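You operate a simulated robot arm through the tools that you are given. There is no shell and no other tool.

You are at the controls of a simulated robot arm. One attempt, no reset.

Task
Blow the lance clear in its holder, then take its hose off the outlet.
Fine: hold the lance button down; shut the lane tap, press the collar, lay the hose end on the ledge; the lance stays.
Where things are to end (x, y in the base frame): blue hose end within 12 cm of [77, 38].

It is judged by the outcome, as a careful person would: the job done as asked, and still so three seconds after it is handed in. It fails if anything else is knocked over, pushed out of place, dropped, spilled or broken.

Robot
A 6-joint arm with a two-finger parallel gripper, fixed in place. Base frame: the origin is at the foot of the arm, x ahead of it, y to its left, z up. Lengths are in cm, angles in degrees, forces in N, time in s.
With the tool pointing down near the work surface it reaches from about 26 to 80 cm from the base axis. Its first joint turns from -166.0 to 166.0 degrees. Payload 3.43 kg.
The tool frame sits at the grasp point between the pads (the TCP): z along the fingers, y along the line on which they close. The tips reach 3.4 cm beyond it. Largest opening 12.8 cm; finger width 2.4, thickness 1.2; the body of the gripper, 4.8 by 13 cm, starts 9.6 cm behind the TCP.
Orientation is that of the tool frame in the base frame, as [roll, pitch, yaw] about the fixed x, y, z axes, in that order (R = Rz(yaw) Ry(pitch) Rx(roll)). With the fingers straight down and closing along the base's y, the tool's x points along the base's -x, its y along +y and its z along -z.

Tools
- The arm moves only by the tool servo_tool. Its argument "moves" is one flat list of numbers, 7 for each row, row after row: the shift along the base's x, y, z in mm, then the turn, a rotation vector about the base's x, y, z in degrees, then the opening, from 0 (shut) to 1 (fully open). In form: [tx, ty, tz, wx, wy, wz, claw, tx, ty, tz, wx, wy, wz, claw, ...]. A call has 1 to 20 rows; each row is the pose to reach, as a shift and turn from the pose commanded when the call began. Each row takes 0.2 s and may step no farther than 5 cm and 8.6 degrees from the row before; otherwise, or with a gripper value out of range, the whole call is refused. Where a pose cannot be reached the arm comes as near as it can. A force on the tool above 40 N (or 10 N above the force at the start of the call, whichever is more), or a blocked arm, ends the call early, and 0.2 s more pass. The fingers move at their own pace (about 4.5 cm/s each) and stop on an object; they squeeze with about 40 N. The grip force told is the motor's: it shows also when the fingers shut on nothing. Time passes only in rows, and 0.2 s behind the last, so rows that repeat a pose let the fingers close. It gives the time, the measured TCP pose, the force on the tool (base axes), the opening and the grip force at its end, in the units of the frame above (readings bear some noise), with the torque about the TCP (base axes, N m) and any sound that the robot's microphone picked up.
- Cameras (640 x 400 px; columns grow to the right, rows downward): "scene" is fixed at [22.02, -49.91, 140.49]; the picture's right is [0.95, -0.33, 0.00], its down [-0.16, -0.48, -0.86] and it looks along [0.28, 0.82, -0.50] (base axes); focal length 336 px, centre (320, 200). "wrist" rides on the gripper at [7.6, -1.1, -16] in the tool frame; the picture's right is [0.15, 0.99, 0.00], its down [-0.88, 0.13, -0.46] and it looks along [-0.45, 0.07, 0.89] (tool axes); focal length 234 px, centre (320, 200). There is no depth. A picture from a camera that has moved, and an enlarged one, comes with that camera's place and axes in the base frame and with its lens.
- grab_frame(camera): a new picture of that camera. No time passes.
- enlarge(camera, box): a new picture of the part [left, top, right, bottom] of that camera's present view, enlarged. No time passes.
- hand_in(): hands the job in; it is judged then, once.

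Nothing tells you positions but the pictures and the camera data. Unless the task says otherwise, let go and move clear before handing in.

The tools are called after "Emit:" as a command line: name --argument value ..., lists and objects as JSON in quotes. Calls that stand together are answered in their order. servo_tool: Moves the arm, as the interface text tells. Its arguments: {"type":"object","properties":{"moves":{"type":"array"}},"required":["moves"]} The other tools are called the same way: grab_frame (camera) takes a picture; enlarge (camera, box) takes an enlarged picture of a part of a camera's view; hand_in () hands the job in.

At the start:

```text
time_s: 0.0
position: [32.4, 38.0, 105.46]
ee_rot: [180.0, -0.1, 179.9]
ft_force: [-0.9, 0.5, 0.7]
torque: [0.05, 0.01, -0.02]
finger_gap: 12.8
grip_force: 0.0
```

scene: 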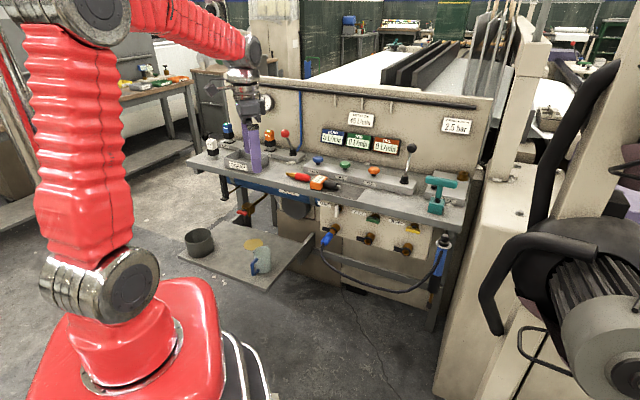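
wrist: 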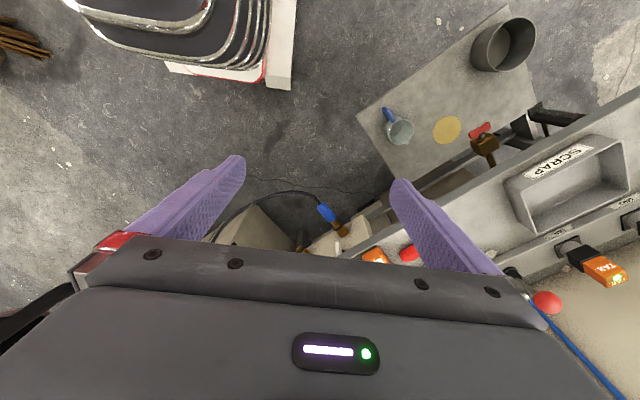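

I see a workbench with valves, flow signs, and a blue hose running from an outlet to a lance in a holder at the right. I'll look closer before moving anything.

Emit:
enlarge --camera "scene" --box '[300, 160, 480, 310]'

Emit:
enlarge --camera "scene" --box '[180, 80, 340, 200]'

Emit:
enlarge --camera "scene" --box '[300, 90, 500, 210]'

Emit:
enlarge --camera "scene" --box '[170, 170, 340, 300]'

```text
2.67 times, centred on (390, 235) of scene
camera zoom: at [22.02, -49.91, 140.49], right [0.95, -0.33, 0.0], down [-0.16, -0.48, -0.86], along [0.28, 0.82, -0.5], focal length 896 px, centre (133, 107)
```

zoom: 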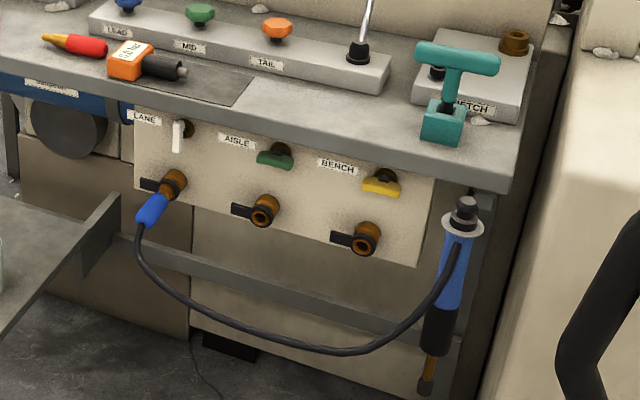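

```text
3.33 times, centred on (260, 140) of scene
camera zoom: at [22.02, -49.91, 140.49], right [0.95, -0.33, 0.0], down [-0.16, -0.48, -0.86], along [0.28, 0.82, -0.5], focal length 1120 px, centre (520, 400)
```

zoom: 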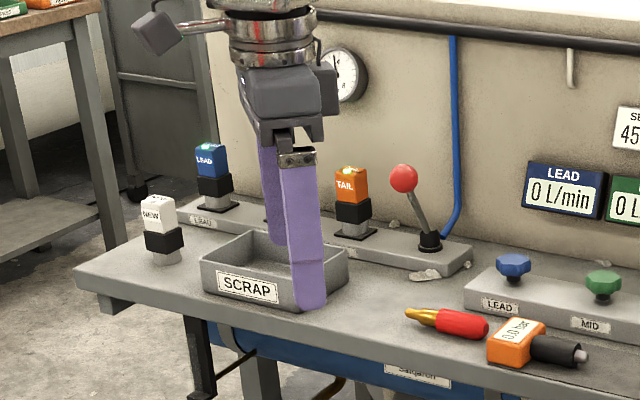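

```text
3.20 times, centred on (400, 150) of scene
camera zoom: at [22.02, -49.91, 140.49], right [0.95, -0.33, 0.0], down [-0.16, -0.48, -0.86], along [0.28, 0.82, -0.5], focal length 1076 px, centre (64, 360)
```

zoom: 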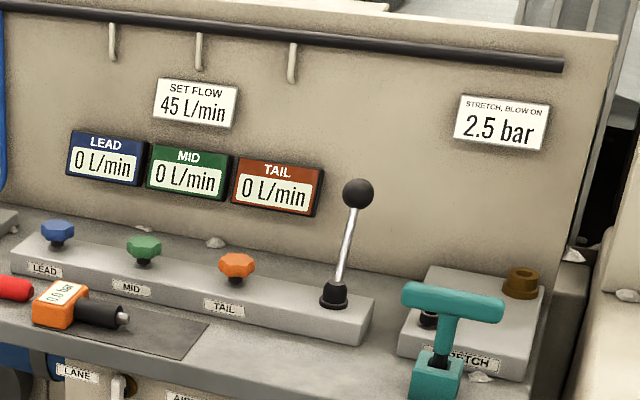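

```text
3.08 times, centred on (255, 235) of scene
camera zoom: at [22.02, -49.91, 140.49], right [0.95, -0.33, 0.0], down [-0.16, -0.48, -0.86], along [0.28, 0.82, -0.5], focal length 1034 px, centre (520, 92)
```

zoom: 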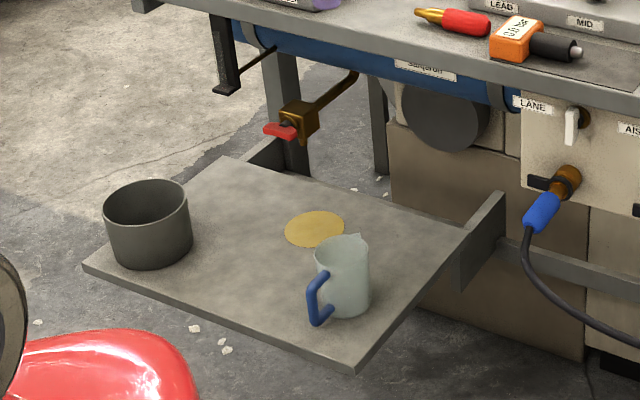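

The bench front runs diagonally facing the robot, with its top at about z≈83 and the LANE/AISLE/BENCH outlets on a panel below. I'll zoom in on the tap, plug, lance and the drop-off area.

Emit:
enlarge --camera "scene" --box '[315, 195, 363, 250]'

Emit:
enlarge --camera "scene" --box '[350, 205, 430, 260]'

Emit:
enlarge --camera "scene" --box '[410, 215, 480, 315]'

Emit:
enlarge --camera "wrist" --box '[280, 180, 440, 280]'

```text
7.27 times, centred on (339, 222) of scene
camera zoom: at [22.02, -49.91, 140.49], right [0.95, -0.33, 0.0], down [-0.16, -0.48, -0.86], along [0.28, 0.82, -0.5], focal length 2445 px, centre (182, 36)
```

zoom: 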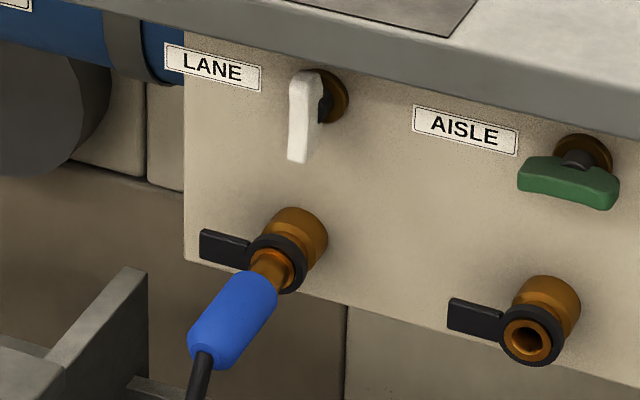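

```text
7.27 times, centred on (390, 232) of scene
camera zoom: at [22.02, -49.91, 140.49], right [0.95, -0.33, 0.0], down [-0.16, -0.48, -0.86], along [0.28, 0.82, -0.5], focal length 2445 px, centre (-189, -36)
```

zoom: 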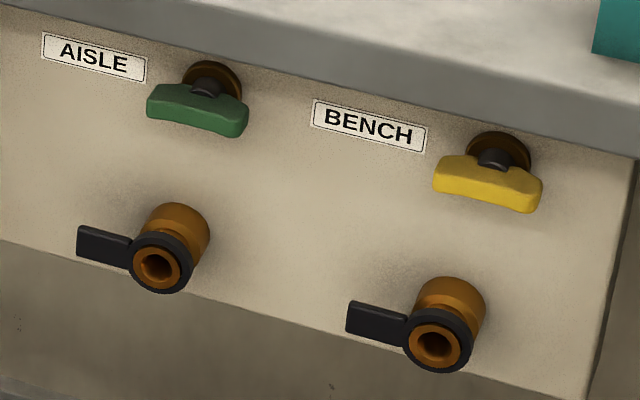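

```text
4.00 times, centred on (445, 265) of scene
camera zoom: at [22.02, -49.91, 140.49], right [0.95, -0.33, 0.0], down [-0.16, -0.48, -0.86], along [0.28, 0.82, -0.5], focal length 1345 px, centre (-180, -60)
```

zoom: 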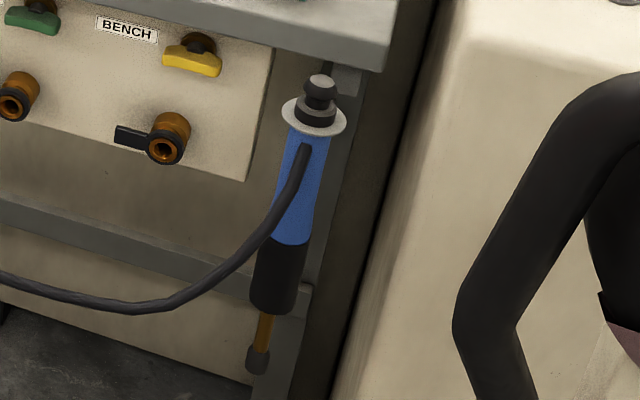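

```text
4.00 times, centred on (360, 230) of wrist
camera zoom: at [24.71, 36.96, 121.37], right [-0.15, 0.99, 0.0], down [0.88, 0.13, 0.46], along [0.45, 0.07, -0.89], focal length 937 px, centre (160, 80)
```

zoom: 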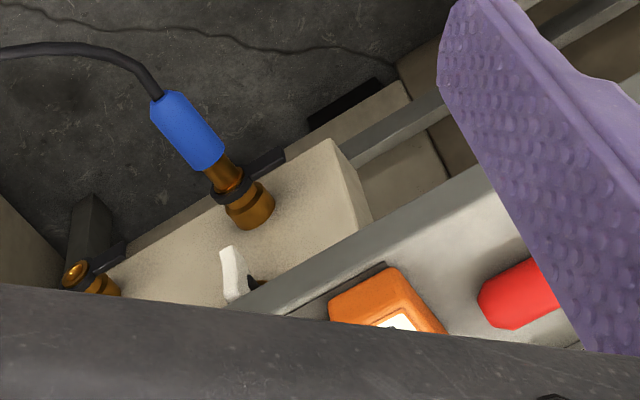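

The white LANE handle stands vertical (open) while the AISLE and BENCH handles are horizontal (shut). The plug sits in a collar with a black tab, and the lance hangs at the bench's right end with a black button on top. Next I turn the tool to face the bench front for a closer look.

Emit:
servo_tool --moves '[10, -15, -10, 0, 0, 7.5, 1, 20, -30, -20, 0, 0, 15, 1, 30, -45, -30, 0, 0, 22.5, 1, 40, -60, -40, 0, 0, 30, 1, 50, -75, -50, 0, 0, 37.5, 1, 60, -90, -60, 0, 0, 45, 1]'

```text
time_s: 1.4
position: [38.55, 28.97, 99.48]
ee_rot: [180.0, -0.1, -135.0]
ft_force: [0.1, 0.4, -0.5]
torque: [-0.02, -0.01, 0.01]
finger_gap: 12.79
grip_force: 0.1
```

The tool now faces the bench squarely. I tilt it up by 45° to bring the panel into the wrist camera's view.

Emit:
servo_tool --moves '[0, 0, -20, 5.3, -5.3, 0, 1, 0, 0, -40, 10.6, -10.6, 0, 1, 0, 0, -60, 15.9, -15.9, 0, 1, 0, 0, -80, 21.2, -21.2, 0, 1, 0, 0, -100, 26.5, -26.5, 0, 1, 0, 0, -120, 31.8, -31.8, 0, 1, 0, 0, -150, 31.8, -31.8, 0, 1]'

Emit:
grab_frame --camera "wrist"

Emit:
grab_frame --camera "scene"

```text
time_s: 3.2
position: [29.47, 32.22, 82.36]
ee_rot: [164.2, 33.6, -126.1]
ft_force: [0.2, -0.1, -0.8]
torque: [0.01, -0.02, 0.02]
finger_gap: 12.78
grip_force: 0.0
out of reach, approached as far as the arm can: row 5, 6, 7
stopped in row 7: the arm was blocked; the commanded pose is now the measured one
```

```text
taken
camera wrist: at [25.01, 17.4, 90.56], right [-0.93, 0.34, 0.14], down [0.28, 0.38, 0.88], along [0.25, 0.86, -0.45], focal length 234 px, centre (320, 200)
```

wrist: 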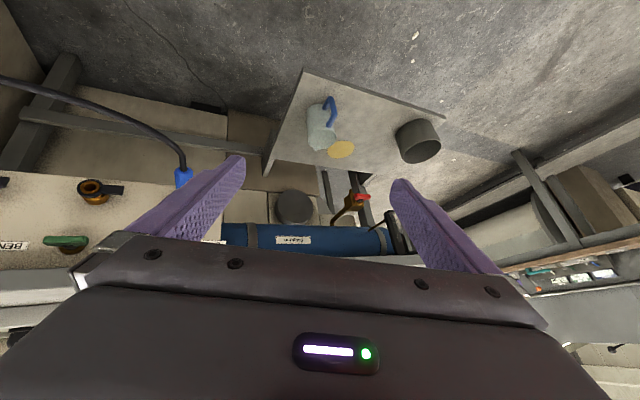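

```text
taken
```

scene: 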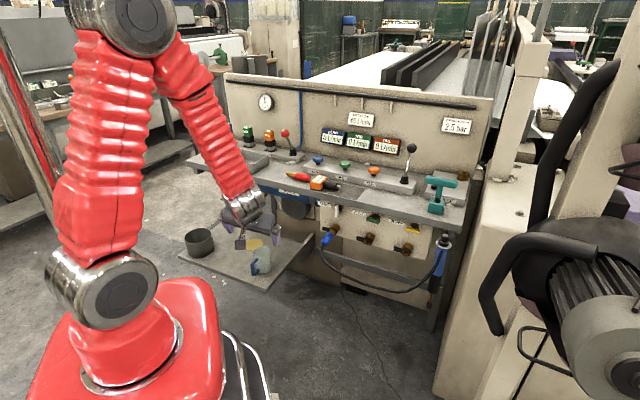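

The arm hit its inner reach limit, so the wrist has to be farther out. I move the tool outward toward the bench and correct the tilt, staying about 14 cm clear of the bench front.

Emit:
servo_tool --moves '[40, 4, 0, 0, -1, -1, 1, 80, 8, 0, 0.1, -3.3, -3.8, 1, 110, 11, 0, 0.2, -6.7, -7.6, 1, 140, 13, 0, 0.4, -10, -11.4, 1, 165, 15, 0, 0.5, -13.4, -15.2, 1, 186, 17, 0, 0.65, -16.7, -18.9, 1]'

Emit:
grab_frame --camera "wrist"

Emit:
grab_frame --camera "scene"

```text
time_s: 4.6
position: [48.12, 33.99, 82.49]
ee_rot: [180.0, 45.2, -135.0]
ft_force: [0.2, -0.1, 0.3]
torque: [-0.02, -0.03, 0.0]
finger_gap: 12.81
grip_force: 0.1
```

```text
taken
camera wrist: at [36.96, 21.56, 88.27], right [-0.77, 0.63, -0.1], down [0.12, 0.3, 0.95], along [0.62, 0.72, -0.31], focal length 234 px, centre (320, 200)
```

wrist: 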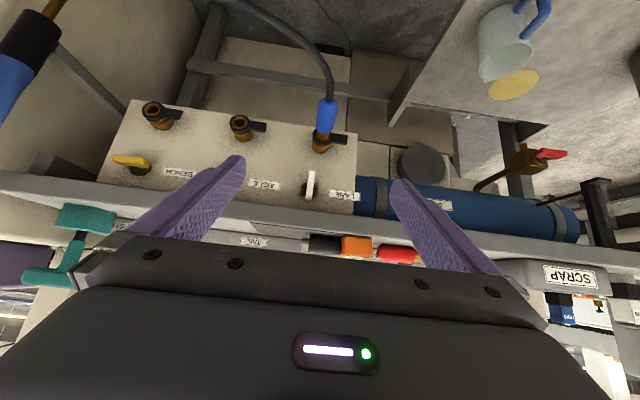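

```text
taken
```

scene: 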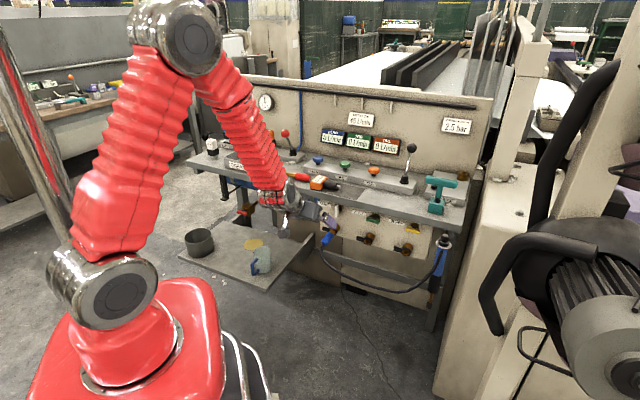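

The wrist camera now shows the outlets, the LANE tap and part of the lance (upside down). I zoom in to measure them.

Emit:
enlarge --camera "wrist" --box '[270, 90, 390, 210]'

Emit:
enlarge --camera "wrist" --box '[90, 80, 280, 210]'

Emit:
enlarge --camera "wrist" --box '[0, 0, 120, 240]'

Emit:
enlarge --camera "scene" --box '[315, 195, 363, 250]'

```text
3.33 times, centred on (330, 150) of wrist
camera zoom: at [36.96, 21.56, 88.27], right [-0.77, 0.63, -0.1], down [0.12, 0.3, 0.95], along [0.62, 0.72, -0.31], focal length 781 px, centre (287, 367)
```

zoom: 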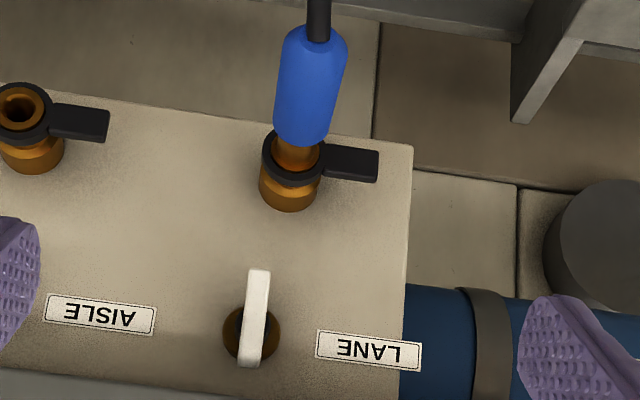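

```text
3.08 times, centred on (185, 145) of wrist
camera zoom: at [36.96, 21.56, 88.27], right [-0.77, 0.63, -0.1], down [0.12, 0.3, 0.95], along [0.62, 0.72, -0.31], focal length 720 px, centre (735, 369)
```

zoom: 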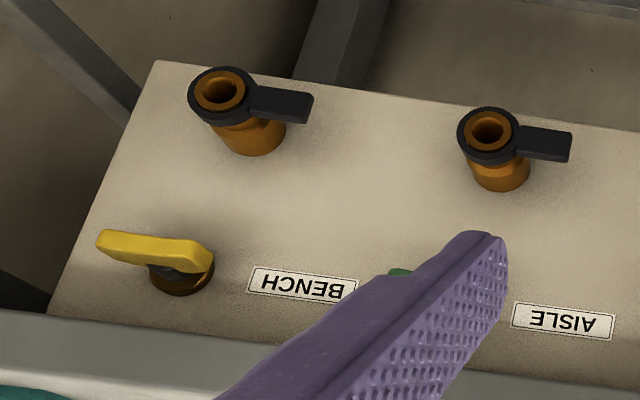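

```text
1.67 times, centred on (60, 120) of wrist
camera zoom: at [36.96, 21.56, 88.27], right [-0.77, 0.63, -0.1], down [0.12, 0.3, 0.95], along [0.62, 0.72, -0.31], focal length 390 px, centre (753, 333)
```

zoom: 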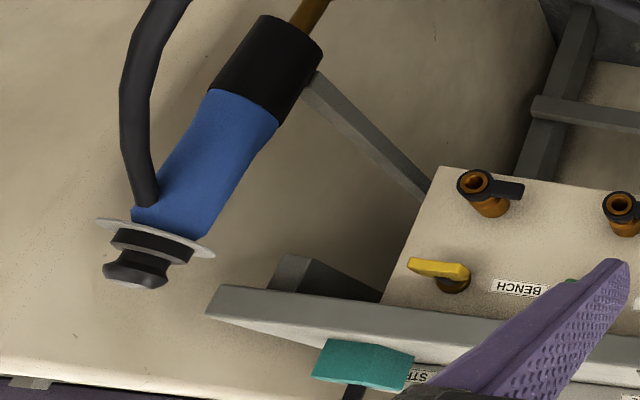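

```text
7.27 times, centred on (339, 222) of scene
camera zoom: at [22.02, -49.91, 140.49], right [0.95, -0.33, 0.0], down [-0.16, -0.48, -0.86], along [0.28, 0.82, -0.5], focal length 2445 px, centre (182, 36)
```

zoom: 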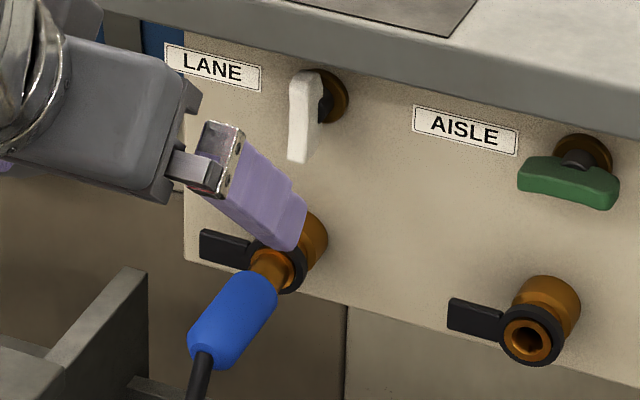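

Measured so far: the panel face is at n≈80 cm out along 45°. The LANE handle is centred near (62, 48, 74.5), the plug runs horizontally at z≈65.5, and the lance button is near (82.5, 13.5, 82). I swing over toward the lance with the fingers closed to inspect it.

Emit:
servo_tool --moves '[23, -35, 25, 0, 0, -6, 0.5, 46, -70, 50, 0, 0, -12, 0.2, 69, -105, 75, 0, 0, -18, 0, 92, -140, 100, 0, 0, -24, 0, 115, -175, 120, 0, 0, -30, 0, 139, -210, 130, 0, 0, -36, 0]'

Emit:
grab_frame --camera "wrist"

Emit:
grab_frame --camera "scene"

```text
time_s: 6.0
position: [61.31, 10.98, 94.15]
ee_rot: [179.0, 44.0, -169.4]
ft_force: [0.6, 1.1, -0.7]
torque: [-0.02, -0.01, 0.01]
finger_gap: 0.6
grip_force: 0.0
out of reach, approached as far as the arm can: row 4, 5, 6
```

```text
taken
camera wrist: at [45.1, 6.77, 100.23], right [-0.3, 0.95, -0.09], down [0.29, 0.18, 0.94], along [0.91, 0.25, -0.33], focal length 234 px, centre (320, 200)
```

wrist: 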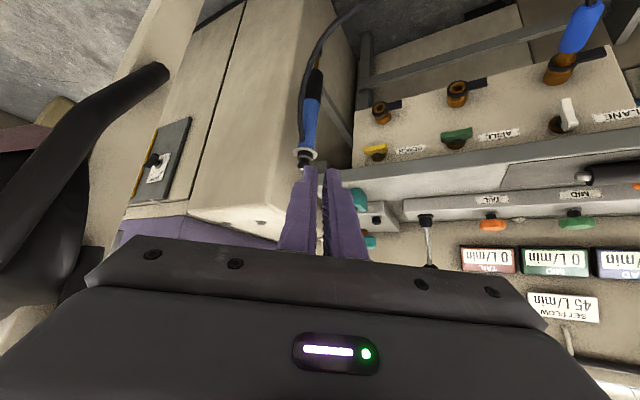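

```text
taken
```

scene: 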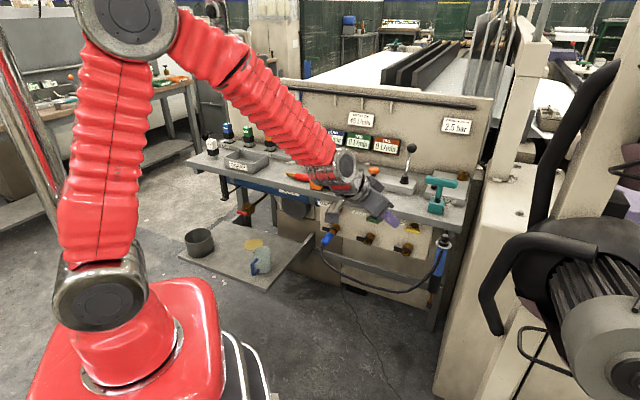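

The arm came near a wrist singularity there, with the tool in line with the forearm. I steepen the tool, move outward and look down on the lance button.

Emit:
servo_tool --moves '[20, 1, 10, -0.6, 4, 0, 0, 40, 2, 20, -1.6, 9, -0.3, 0, 55, 2, 30, -2.3, 14, -0.6, 0, 70, 3, 38, -3.1, 19, -1, 0, 78, 3, 38, -3.9, 23.7, -1.3, 0, 78, 3, 38, -3.9, 23.7, -1.3, 0]'

Emit:
grab_frame --camera "wrist"

Emit:
grab_frame --camera "scene"

```text
time_s: 7.4
position: [67.72, 15.76, 96.87]
ee_rot: [-173.6, 24.0, -172.0]
ft_force: [-0.2, 1.2, -0.5]
torque: [0.0, -0.02, 0.0]
finger_gap: 0.01
grip_force: 33.2
out of reach, approached as far as the arm can: row 2, 3, 4, 5, 6
```

```text
taken
camera wrist: at [54.16, 14.61, 108.33], right [-0.23, 0.96, -0.16], down [0.59, 0.27, 0.76], along [0.77, 0.08, -0.63], focal length 234 px, centre (320, 200)
```

wrist: 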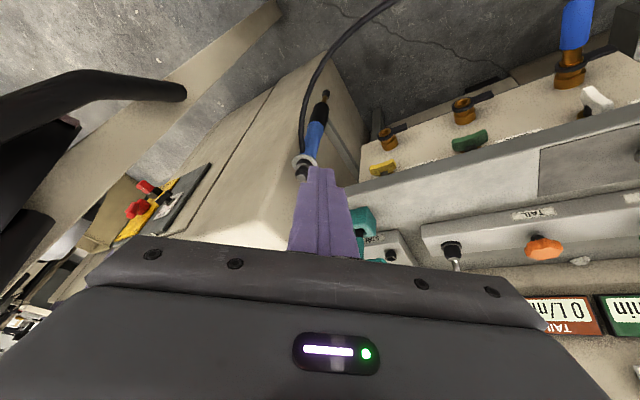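

```text
taken
```

scene: 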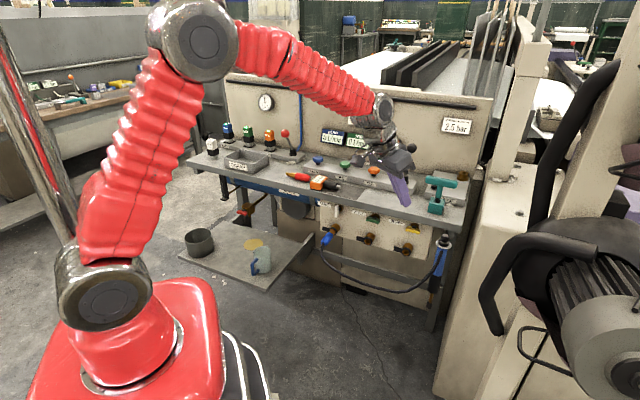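

The arm is settling off-target after passing the singularity. I hold the command for a moment to see whether it converges.

Emit:
servo_tool --moves '[0, 0, 0, 0, 0, 0, 0, 0, 0, 0, 0, 0, 0, 0, 0, 0, 0, 0, 0, 0, 0]'

```text
time_s: 8.2
position: [67.77, 15.6, 96.89]
ee_rot: [-173.7, 24.1, -172.0]
ft_force: [0.2, -0.3, 0.6]
torque: [0.02, 0.0, 0.0]
finger_gap: 0.0
grip_force: 33.3
```

Emit:
servo_tool --moves '[4, -14, 4, 1.7, 1.6, 1.3, 0, 9, -29, 8, 3.4, 3.3, 2.6, 0, 13, -43, 11, 5.1, 4.9, 3.9, 0, 13, -43, 11, 5.1, 4.9, 3.9, 0]'

Emit:
grab_frame --camera "scene"

```text
time_s: 9.2
position: [67.14, 14.62, 96.05]
ee_rot: [-173.1, 23.4, -170.9]
ft_force: [-0.6, 0.7, 0.3]
torque: [-0.03, 0.0, -0.03]
finger_gap: 0.0
grip_force: 32.5
out of reach, approached as far as the arm can: row 1, 2, 3, 4
```

```text
taken
```

scene: 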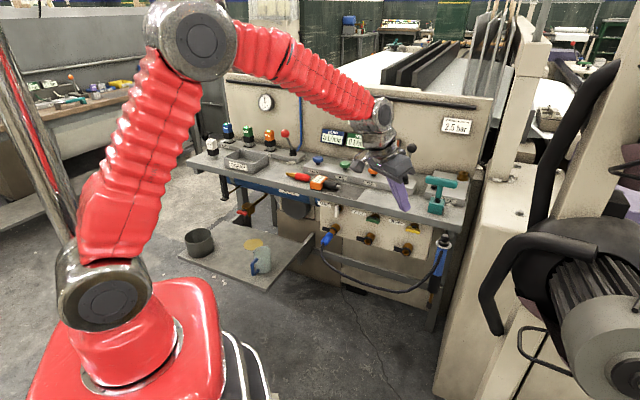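

Something in the wrist is limiting the pose, so I look closely at the wrist joints.

Emit:
enlarge --camera "scene" --box '[340, 80, 440, 220]'

Emit:
enlarge --camera "scene" --box '[20, 0, 420, 320]'

```text
2.86 times, centred on (390, 150) of scene
camera zoom: at [22.02, -49.91, 140.49], right [0.95, -0.33, 0.0], down [-0.16, -0.48, -0.86], along [0.28, 0.82, -0.5], focal length 960 px, centre (120, 343)
```

zoom: 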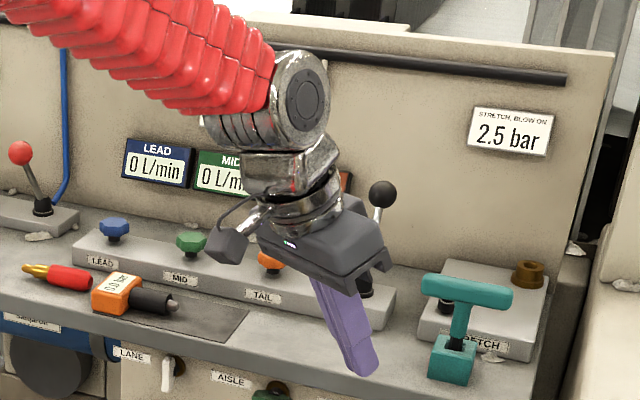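

```text
1.25 times, centred on (220, 160) of scene
camera zoom: at [22.02, -49.91, 140.49], right [0.95, -0.33, 0.0], down [-0.16, -0.48, -0.86], along [0.28, 0.82, -0.5], focal length 420 px, centre (445, 250)
```

zoom: 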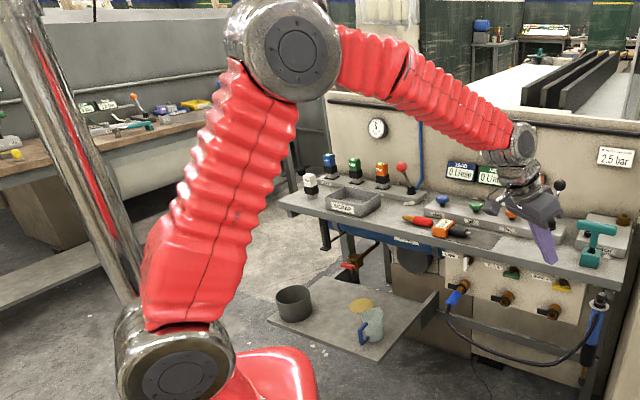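

The forearm-roll joint appears to have flipped to its limit (~166°), so I'll unwind it in free air above the bench. First I move to a clear spot with less wrist bend.

Emit:
servo_tool --moves '[-5, 10, 16, 1.3, -3.7, 2.1, 0, -10, 19, 33, 2.6, -7.4, 4.2, 0, -15, 29, 49, 3.9, -11.1, 6.2, 0, -20, 38, 65, 5.1, -14.8, 8.3, 0]'

```text
time_s: 10.2
position: [64.79, 18.46, 102.65]
ee_rot: [-175.1, 39.1, -163.6]
ft_force: [0.6, 0.2, -0.2]
torque: [0.01, -0.03, 0.04]
finger_gap: 0.0
grip_force: 32.8
```

That reached cleanly. Now I swing the tool around the forearm axis to unwind the forearm roll.

Emit:
servo_tool --moves '[11, -18, 9, -2.4, -3.4, -3.9, 0, 22, -37, 19, -4.7, -6.9, -7.85, 0, 36, -49, 38, -5.6, -12.7, -10.7, 0, 51, -61, 59, -6.5, -18.6, -13.5, 0, 64, -60, 83, -5.1, -25, -13.8, 0, 76, -58, 108, -3.75, -31.3, -14.1, 0, 83, -44, 130, -0.5, -36.4, -11.8, 0, 90, -29, 152, 2.65, -41.5, -9.5, 0, 91, -10, 165, 6.1, -43.9, -6, 0, 91, 10, 177, 9.65, -46.2, -2.5, 0, 87, 31, 182, 13.2, -46.3, 1.8, 0, 82, 53, 186, 16.7, -46.4, 6, 0]'

Emit:
grab_frame --camera "scene"

```text
time_s: 12.8
position: [73.15, 23.95, 121.23]
ee_rot: [177.6, 88.3, -164.3]
ft_force: [0.1, -0.9, -0.3]
torque: [0.0, 0.0, 0.01]
finger_gap: 0.01
grip_force: 32.2
```

```text
taken
```

scene: 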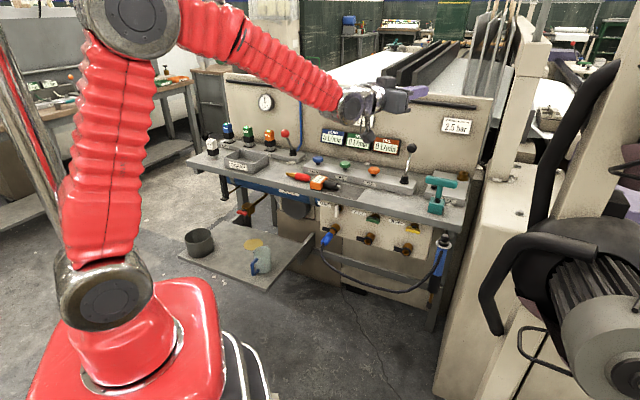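

The wrist is unwound and tracking exactly. Now I pitch the tool down again within the arm's own plane.

Emit:
servo_tool --moves '[5, 2, -33, -2.35, 7.23, 0, 0, 6, 2, -65, -4.7, 14.46, 0, 0, 2, 1, -96, -7.05, 21.69, 0, 0, -5, -2, -125, -9.4, 28.92, 0, 0, -15, -5, -152, -11.75, 36.15, 0, 0, -29, -10, -176, -14.1, 43.38, 0, 0, -46, -15, -197, -16.45, 50.61, 0, 0, -65, -21, -214, -18.8, 57.84, 0, 0, -86, -28, -228, -21.15, 65.07, 0, 0]'

Emit:
grab_frame --camera "scene"

```text
time_s: 14.8
position: [64.68, 21.09, 98.25]
ee_rot: [180.0, 19.8, -162.0]
ft_force: [-0.6, -1.5, 0.6]
torque: [0.01, -0.04, 0.0]
finger_gap: 0.0
grip_force: 32.9
out of reach, approached as far as the arm can: row 4
```

```text
taken
```

scene: 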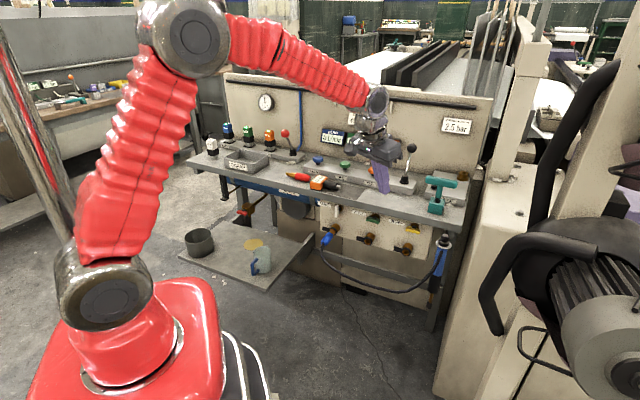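

The configuration is now healthy and exact. I swing to the azimuth of the lance for a close look at its button.

Emit:
servo_tool --moves '[15, -33, 0, 0, 0, -2.9, 0, 30, -66, 0, 0, 0, -5.8, 0, 44, -98, 0, 0, 0, -8.7, 0]'

Emit:
grab_frame --camera "wrist"

Emit:
grab_frame --camera "scene"

```text
time_s: 15.6
position: [69.06, 11.43, 98.38]
ee_rot: [-179.9, 20.0, -170.6]
ft_force: [0.4, -0.8, -0.1]
torque: [0.03, 0.0, 0.04]
finger_gap: 0.03
grip_force: 33.3
```

```text
taken
camera wrist: at [56.62, 8.38, 110.68], right [-0.29, 0.95, -0.05], down [0.64, 0.24, 0.73], along [0.71, 0.18, -0.68], focal length 234 px, centre (320, 200)
```

wrist: 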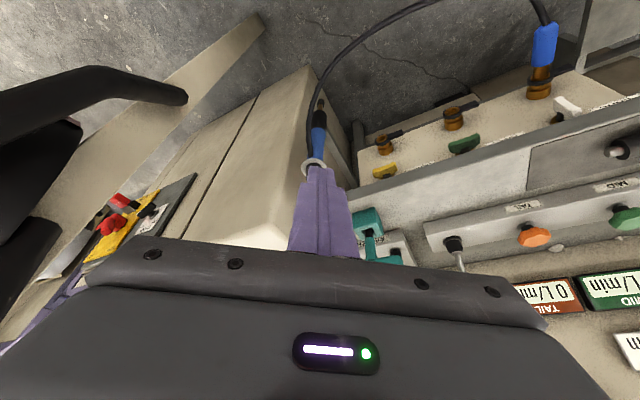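

```text
taken
```

scene: 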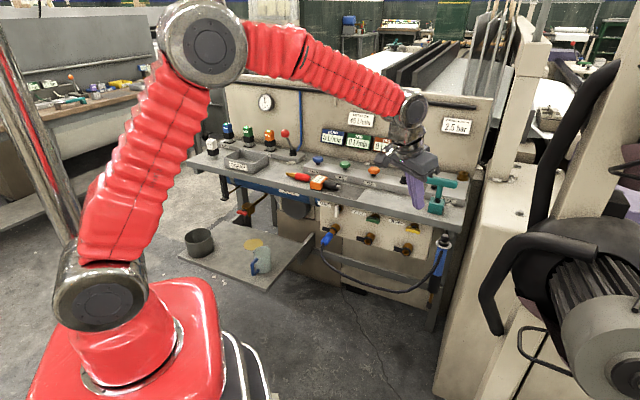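

The closed fingers hide the button, so I open them to see between them.

Emit:
servo_tool --moves '[0, 0, 0, 0, 0, 0, 0.5, 0, 0, 0, 0, 0, 0, 0.8, 0, 0, 0, 0, 0, 0, 0.8, 0, 0, 0, 0, 0, 0, 0.8]'

Emit:
enlarge --camera "wrist" --box '[240, 80, 400, 240]'

Emit:
enlarge --camera "scene" --box '[410, 215, 480, 265]'

```text
time_s: 16.6
position: [68.93, 11.4, 98.34]
ee_rot: [-180.0, 19.9, -170.7]
ft_force: [0.4, 0.0, 0.4]
torque: [-0.03, -0.03, -0.01]
finger_gap: 8.51
grip_force: 0.1
```

```text
2.50 times, centred on (320, 160) of wrist
camera zoom: at [56.61, 8.39, 110.69], right [-0.3, 0.95, -0.05], down [0.64, 0.24, 0.73], along [0.71, 0.18, -0.68], focal length 585 px, centre (320, 300)
```

zoom: 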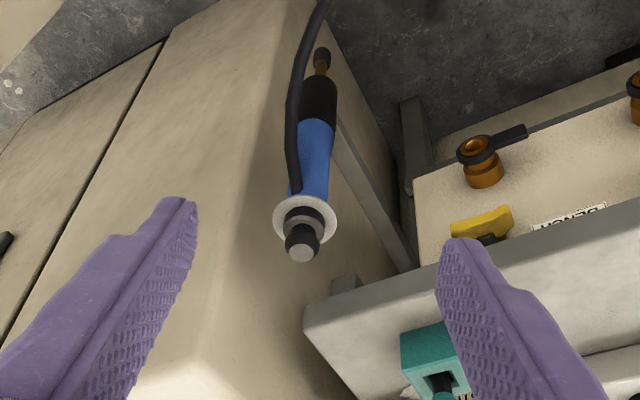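

```text
8.00 times, centred on (445, 240) of scene
camera zoom: at [22.02, -49.91, 140.49], right [0.95, -0.33, 0.0], down [-0.16, -0.48, -0.86], along [0.28, 0.82, -0.5], focal length 2689 px, centre (-680, -120)
```

zoom: 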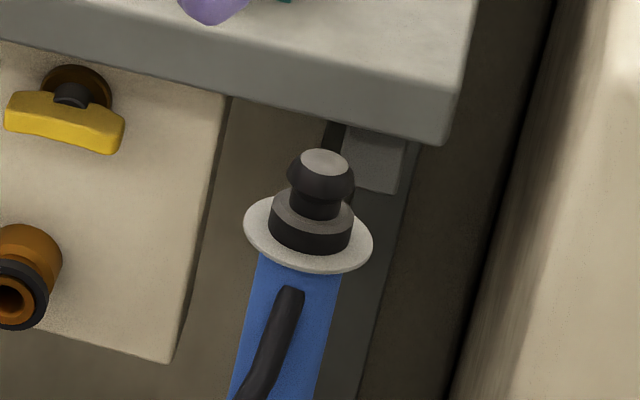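

The button top triangulates to about (82.6, 13.6, 82.2). Before approaching I check the clearance to the beige machine on the right.

Emit:
grab_frame --camera "wrist"

Emit:
enlarge --camera "scene" --box '[400, 140, 560, 260]'

```text
taken
camera wrist: at [56.61, 8.39, 110.69], right [-0.3, 0.95, -0.05], down [0.64, 0.24, 0.73], along [0.71, 0.18, -0.68], focal length 234 px, centre (320, 200)
```

wrist: 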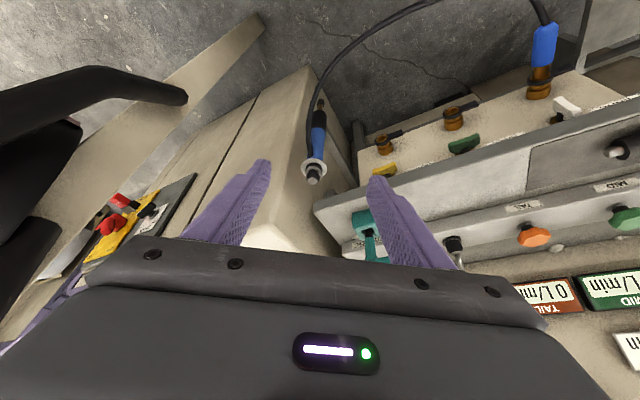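

```text
3.33 times, centred on (480, 200) of scene
camera zoom: at [22.02, -49.91, 140.49], right [0.95, -0.33, 0.0], down [-0.16, -0.48, -0.86], along [0.28, 0.82, -0.5], focal length 1120 px, centre (-213, 200)
```

zoom: 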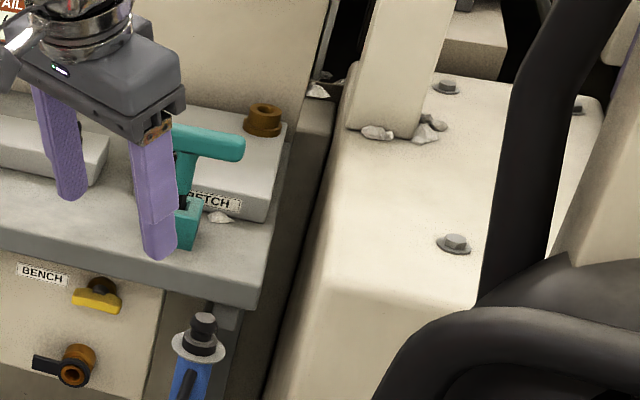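

The machine corner is at about (89.5, 9, 87.5), which leaves enough clearance. I close the fingers and move above the lance button with the tool nearly vertical.

Emit:
servo_tool --moves '[0, 0, 0, 0, 0, 0, 0, 35, 6, -10, -0.4, 2.5, 0, 0, 70, 11, -25, -0.8, 5, 0, 0, 105, 17, -40, -1.2, 7.5, 0, 0, 137, 22, -50, -1.6, 9.87, 0, 0, 137, 22, -60, -1.6, 9.87, 0, 0, 137, 22, -60, -1.6, 9.87, 0, 0]'

Emit:
enlarge --camera "scene" --box '[400, 160, 500, 260]'

Emit:
grab_frame --camera "wrist"

```text
time_s: 18.2
position: [82.75, 13.45, 92.47]
ee_rot: [180.0, 9.7, -170.8]
ft_force: [-0.3, 0.0, -0.4]
torque: [0.01, -0.01, 0.01]
finger_gap: 0.0
grip_force: 33.0
```

```text
4.00 times, centred on (450, 210) of scene
camera zoom: at [22.02, -49.91, 140.49], right [0.95, -0.33, 0.0], down [-0.16, -0.48, -0.86], along [0.28, 0.82, -0.5], focal length 1345 px, centre (-200, 160)
```

zoom: 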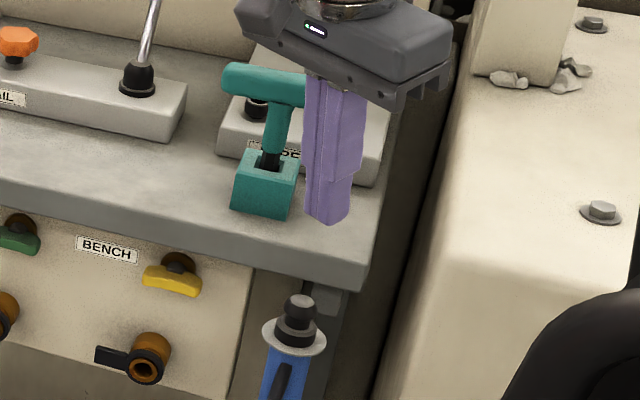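

```text
taken
camera wrist: at [72.51, 10.82, 106.72], right [-0.3, 0.95, -0.03], down [0.76, 0.26, 0.6], along [0.58, 0.16, -0.8], focal length 234 px, centre (320, 200)
```

wrist: 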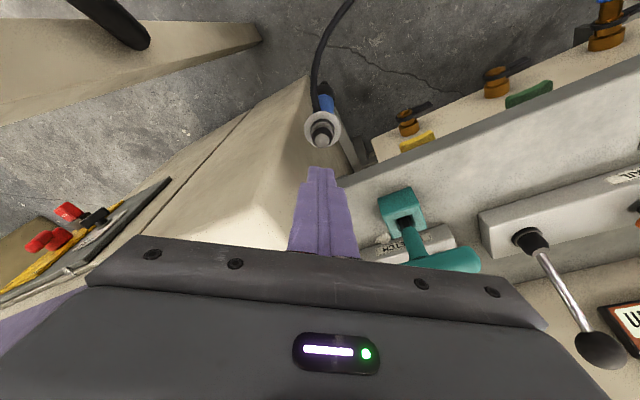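

Emit:
enlarge --camera "wrist" --box '[270, 90, 370, 190]'

```text
4.00 times, centred on (320, 140) of wrist
camera zoom: at [72.51, 10.82, 106.72], right [-0.3, 0.95, -0.03], down [0.76, 0.26, 0.6], along [0.58, 0.16, -0.8], focal length 937 px, centre (320, 440)
```

zoom: 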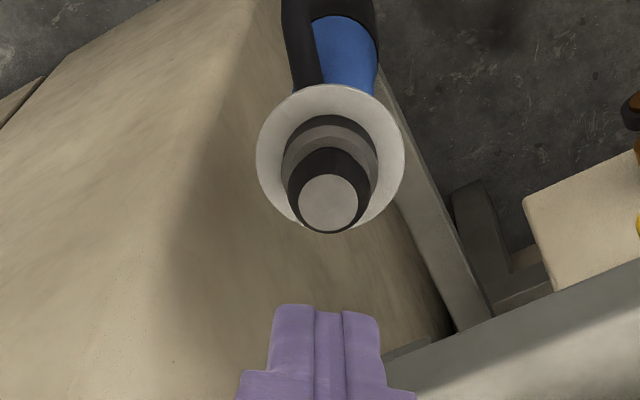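

The fingertips line up with the button. I descend to just above it, then press down slowly while watching the force.

Emit:
servo_tool --moves '[0, 0, -15, 0, 0, 0, 0, 0, 0, -30, 0, 0, 0, 0, 0, 0, -45, 0, 0, 0, 0, 0, 0, -53, 0, 0, 0, 0]'

Emit:
enlarge --camera "scene" --box '[415, 200, 475, 260]'

Emit:
enlarge --camera "wrist" --box '[270, 110, 370, 210]'

```text
time_s: 19.2
position: [82.66, 13.41, 87.05]
ee_rot: [-180.0, 9.8, -170.7]
ft_force: [-0.4, 0.1, -0.4]
torque: [-0.01, 0.0, 0.02]
finger_gap: 0.0
grip_force: 33.4
```

```text
6.67 times, centred on (445, 230) of scene
camera zoom: at [22.02, -49.91, 140.49], right [0.95, -0.33, 0.0], down [-0.16, -0.48, -0.86], along [0.28, 0.82, -0.5], focal length 2241 px, centre (-513, 0)
```

zoom: 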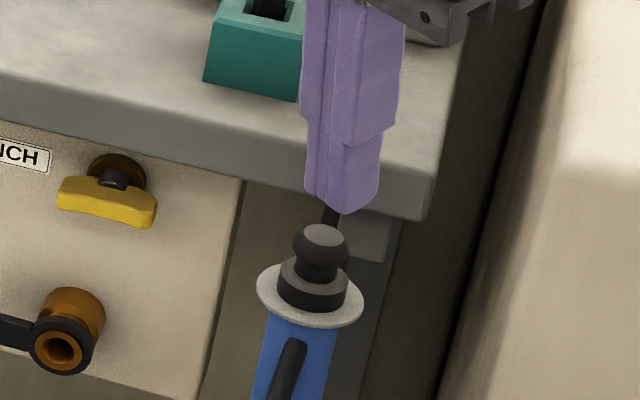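

```text
4.00 times, centred on (320, 160) of wrist
camera zoom: at [72.56, 10.81, 101.33], right [-0.3, 0.95, -0.03], down [0.76, 0.26, 0.6], along [0.58, 0.16, -0.8], focal length 937 px, centre (320, 360)
```

zoom: 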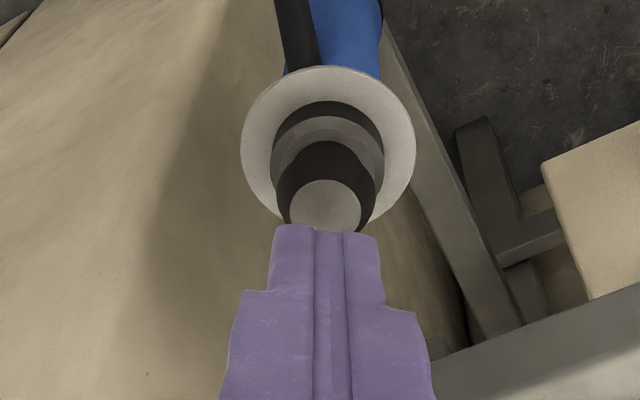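

Emit:
servo_tool --moves '[-3, 0, -4, 0, 0, 0, 0, -3, 0, -8, 0, 0, 0, 0, -3, 0, -11, 0, 0, 0, 0, -3, 0, -13, 0, 0, 0, 0]'

Emit:
enlarge --camera "wrist" --box '[270, 110, 370, 210]'

Emit:
enlarge --camera "scene" --box '[425, 215, 465, 255]'

```text
time_s: 20.2
position: [82.43, 13.48, 85.76]
ee_rot: [-180.0, 9.8, -170.7]
ft_force: [-0.2, 0.8, -0.5]
torque: [0.01, 0.02, 0.01]
finger_gap: 0.01
grip_force: 32.7
```

```text
4.00 times, centred on (320, 160) of wrist
camera zoom: at [72.33, 10.81, 100.02], right [-0.3, 0.95, -0.03], down [0.76, 0.26, 0.6], along [0.58, 0.16, -0.8], focal length 937 px, centre (320, 360)
```

zoom: 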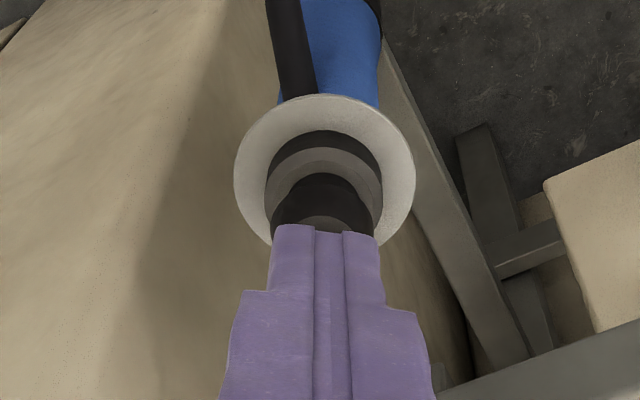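

```text
10.00 times, centred on (445, 235) of scene
camera zoom: at [22.02, -49.91, 140.49], right [0.95, -0.33, 0.0], down [-0.16, -0.48, -0.86], along [0.28, 0.82, -0.5], focal length 3362 px, centre (-930, -150)
```

zoom: 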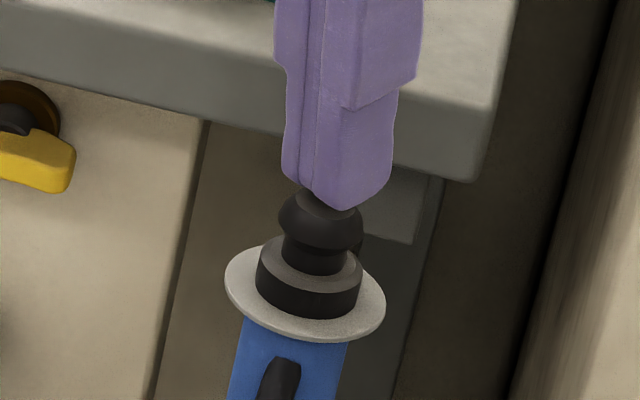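

Emit:
servo_tool --moves '[-3, 1, 0, 0, 0, 0, 0, -3, 1, -2, 0, 0, 0, 0, -3, 1, -4, 0, 0, 0, 0]'

```text
time_s: 21.0
position: [82.23, 13.5, 85.36]
ee_rot: [180.0, 9.9, -170.7]
ft_force: [-0.6, 0.2, -0.2]
torque: [0.0, -0.01, -0.01]
finger_gap: 0.0
grip_force: 32.6
```

Emit:
servo_tool --moves '[0, 0, -2, 0, 0, 0, 0, 0, 0, -4, 0, 0, 0, 0]'

```text
time_s: 21.6
position: [82.17, 13.49, 84.95]
ee_rot: [-180.0, 9.9, -170.7]
ft_force: [0.6, 0.2, 2.1]
torque: [0.02, 0.04, -0.01]
finger_gap: 0.0
grip_force: 32.4
```

Contact begins (about 2 N). I press further in 2 mm steps.

Emit:
servo_tool --moves '[0, 0, -2, 0, 0, 0, 0, 0, 0, -4, 0, 0, 0, 0]'

Emit:
enlarge --camera "scene" --box '[425, 215, 465, 255]'

```text
time_s: 22.2
position: [82.24, 13.49, 84.67]
ee_rot: [-179.9, 9.8, -170.7]
ft_force: [-0.5, -0.3, 6.9]
torque: [0.0, 0.05, -0.01]
finger_gap: 0.0
grip_force: 33.3
```

```text
10.00 times, centred on (445, 235) of scene
camera zoom: at [22.02, -49.91, 140.49], right [0.95, -0.33, 0.0], down [-0.16, -0.48, -0.86], along [0.28, 0.82, -0.5], focal length 3362 px, centre (-930, -150)
```

zoom: 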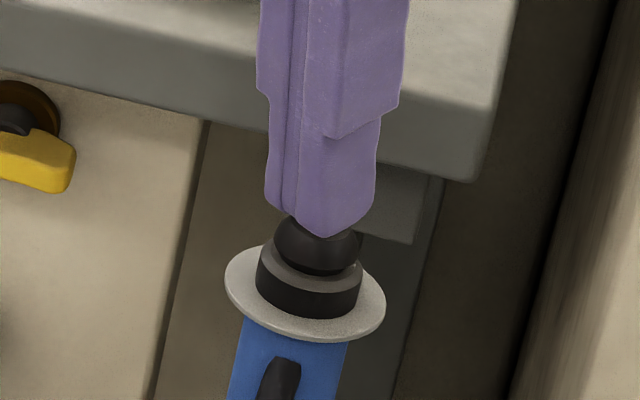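

Emit:
servo_tool --moves '[0, 0, -2, 0, 0, 0, 0, 0, 0, -4, 0, 0, 0, 0]'

Emit:
enlarge --camera "scene" --box '[425, 215, 465, 255]'

```text
time_s: 22.8
position: [82.12, 13.49, 84.46]
ee_rot: [-180.0, 10.1, -170.7]
ft_force: [-3.2, 0.1, 24.5]
torque: [-0.07, 0.05, -0.03]
finger_gap: 0.01
grip_force: 33.6
```

```text
10.00 times, centred on (445, 235) of scene
camera zoom: at [22.02, -49.91, 140.49], right [0.95, -0.33, 0.0], down [-0.16, -0.48, -0.86], along [0.28, 0.82, -0.5], focal length 3362 px, centre (-930, -150)
```

zoom: 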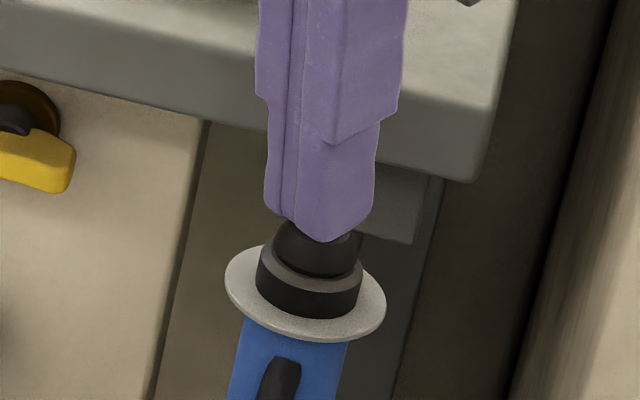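

The button looks bottomed at about 24 N. I hold it there and listen.

Emit:
servo_tool --moves '[0, 0, 0, 0, 0, 0, 0, 0, 0, 0, 0, 0, 0, 0, 0, 0, 0, 0, 0, 0, 0, 0, 0, 0, 0, 0, 0, 0, 0, 0, 0, 0, 0, 0, 0]'

Emit:
grab_frame --camera "scene"

```text
time_s: 24.0
position: [82.03, 13.5, 84.46]
ee_rot: [-180.0, 10.2, -170.7]
ft_force: [1.8, -0.6, 31.8]
torque: [-0.09, -0.05, -0.01]
finger_gap: 0.0
grip_force: 32.9
```

```text
taken
```

scene: 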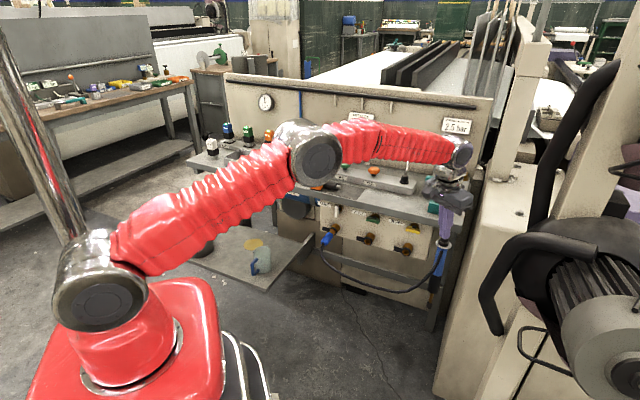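

The button is fully down but no sound was reported. I look at the wall gauge, the nozzle and the tap for signs of air.

Emit:
enlarge --camera "scene" --box '[245, 85, 285, 115]'

Emit:
enlarge --camera "scene" --box '[410, 215, 470, 315]'

Emit:
enlarge --camera "scene" --box '[220, 100, 330, 200]'

Emit:
enlarge --camera "scene" --box '[310, 190, 430, 265]'

```text
13.33 times, centred on (265, 100) of scene
camera zoom: at [22.02, -49.91, 140.49], right [0.95, -0.33, 0.0], down [-0.16, -0.48, -0.86], along [0.28, 0.82, -0.5], focal length 4482 px, centre (1053, 1533)
```

zoom: 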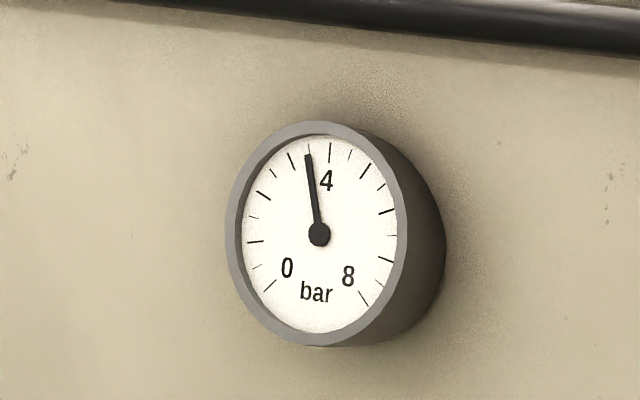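

```text
4.00 times, centred on (440, 265) of scene
camera zoom: at [22.02, -49.91, 140.49], right [0.95, -0.33, 0.0], down [-0.16, -0.48, -0.86], along [0.28, 0.82, -0.5], focal length 1345 px, centre (-160, -60)
```

zoom: 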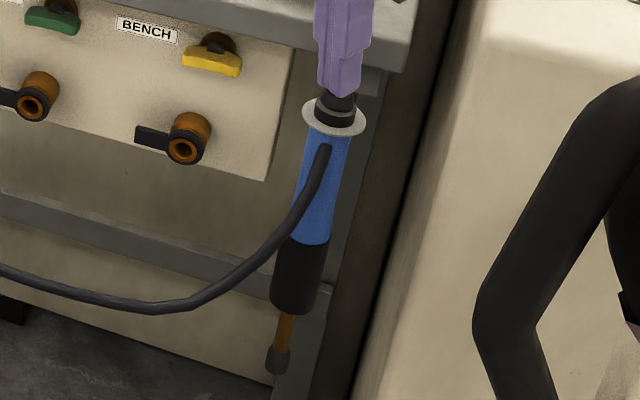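

```text
4.00 times, centred on (275, 150) of scene
camera zoom: at [22.02, -49.91, 140.49], right [0.95, -0.33, 0.0], down [-0.16, -0.48, -0.86], along [0.28, 0.82, -0.5], focal length 1345 px, centre (500, 400)
```

zoom: 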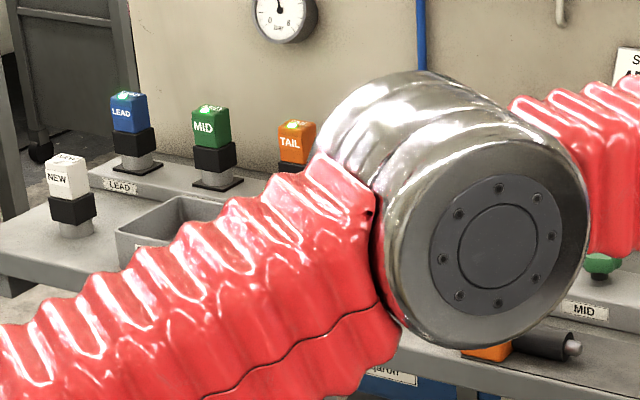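

```text
5.33 times, centred on (370, 228) of scene
camera zoom: at [22.02, -49.91, 140.49], right [0.95, -0.33, 0.0], down [-0.16, -0.48, -0.86], along [0.28, 0.82, -0.5], focal length 1793 px, centre (53, 53)
```

zoom: 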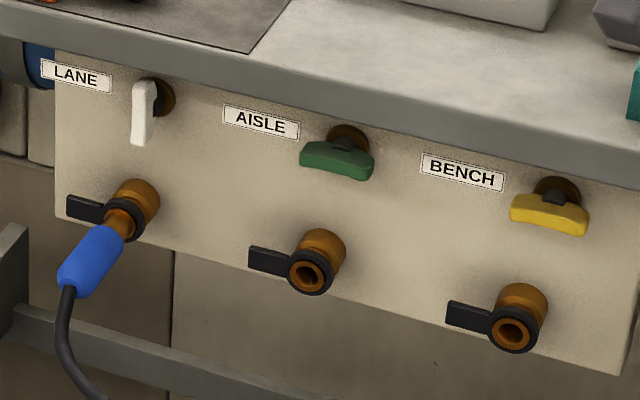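

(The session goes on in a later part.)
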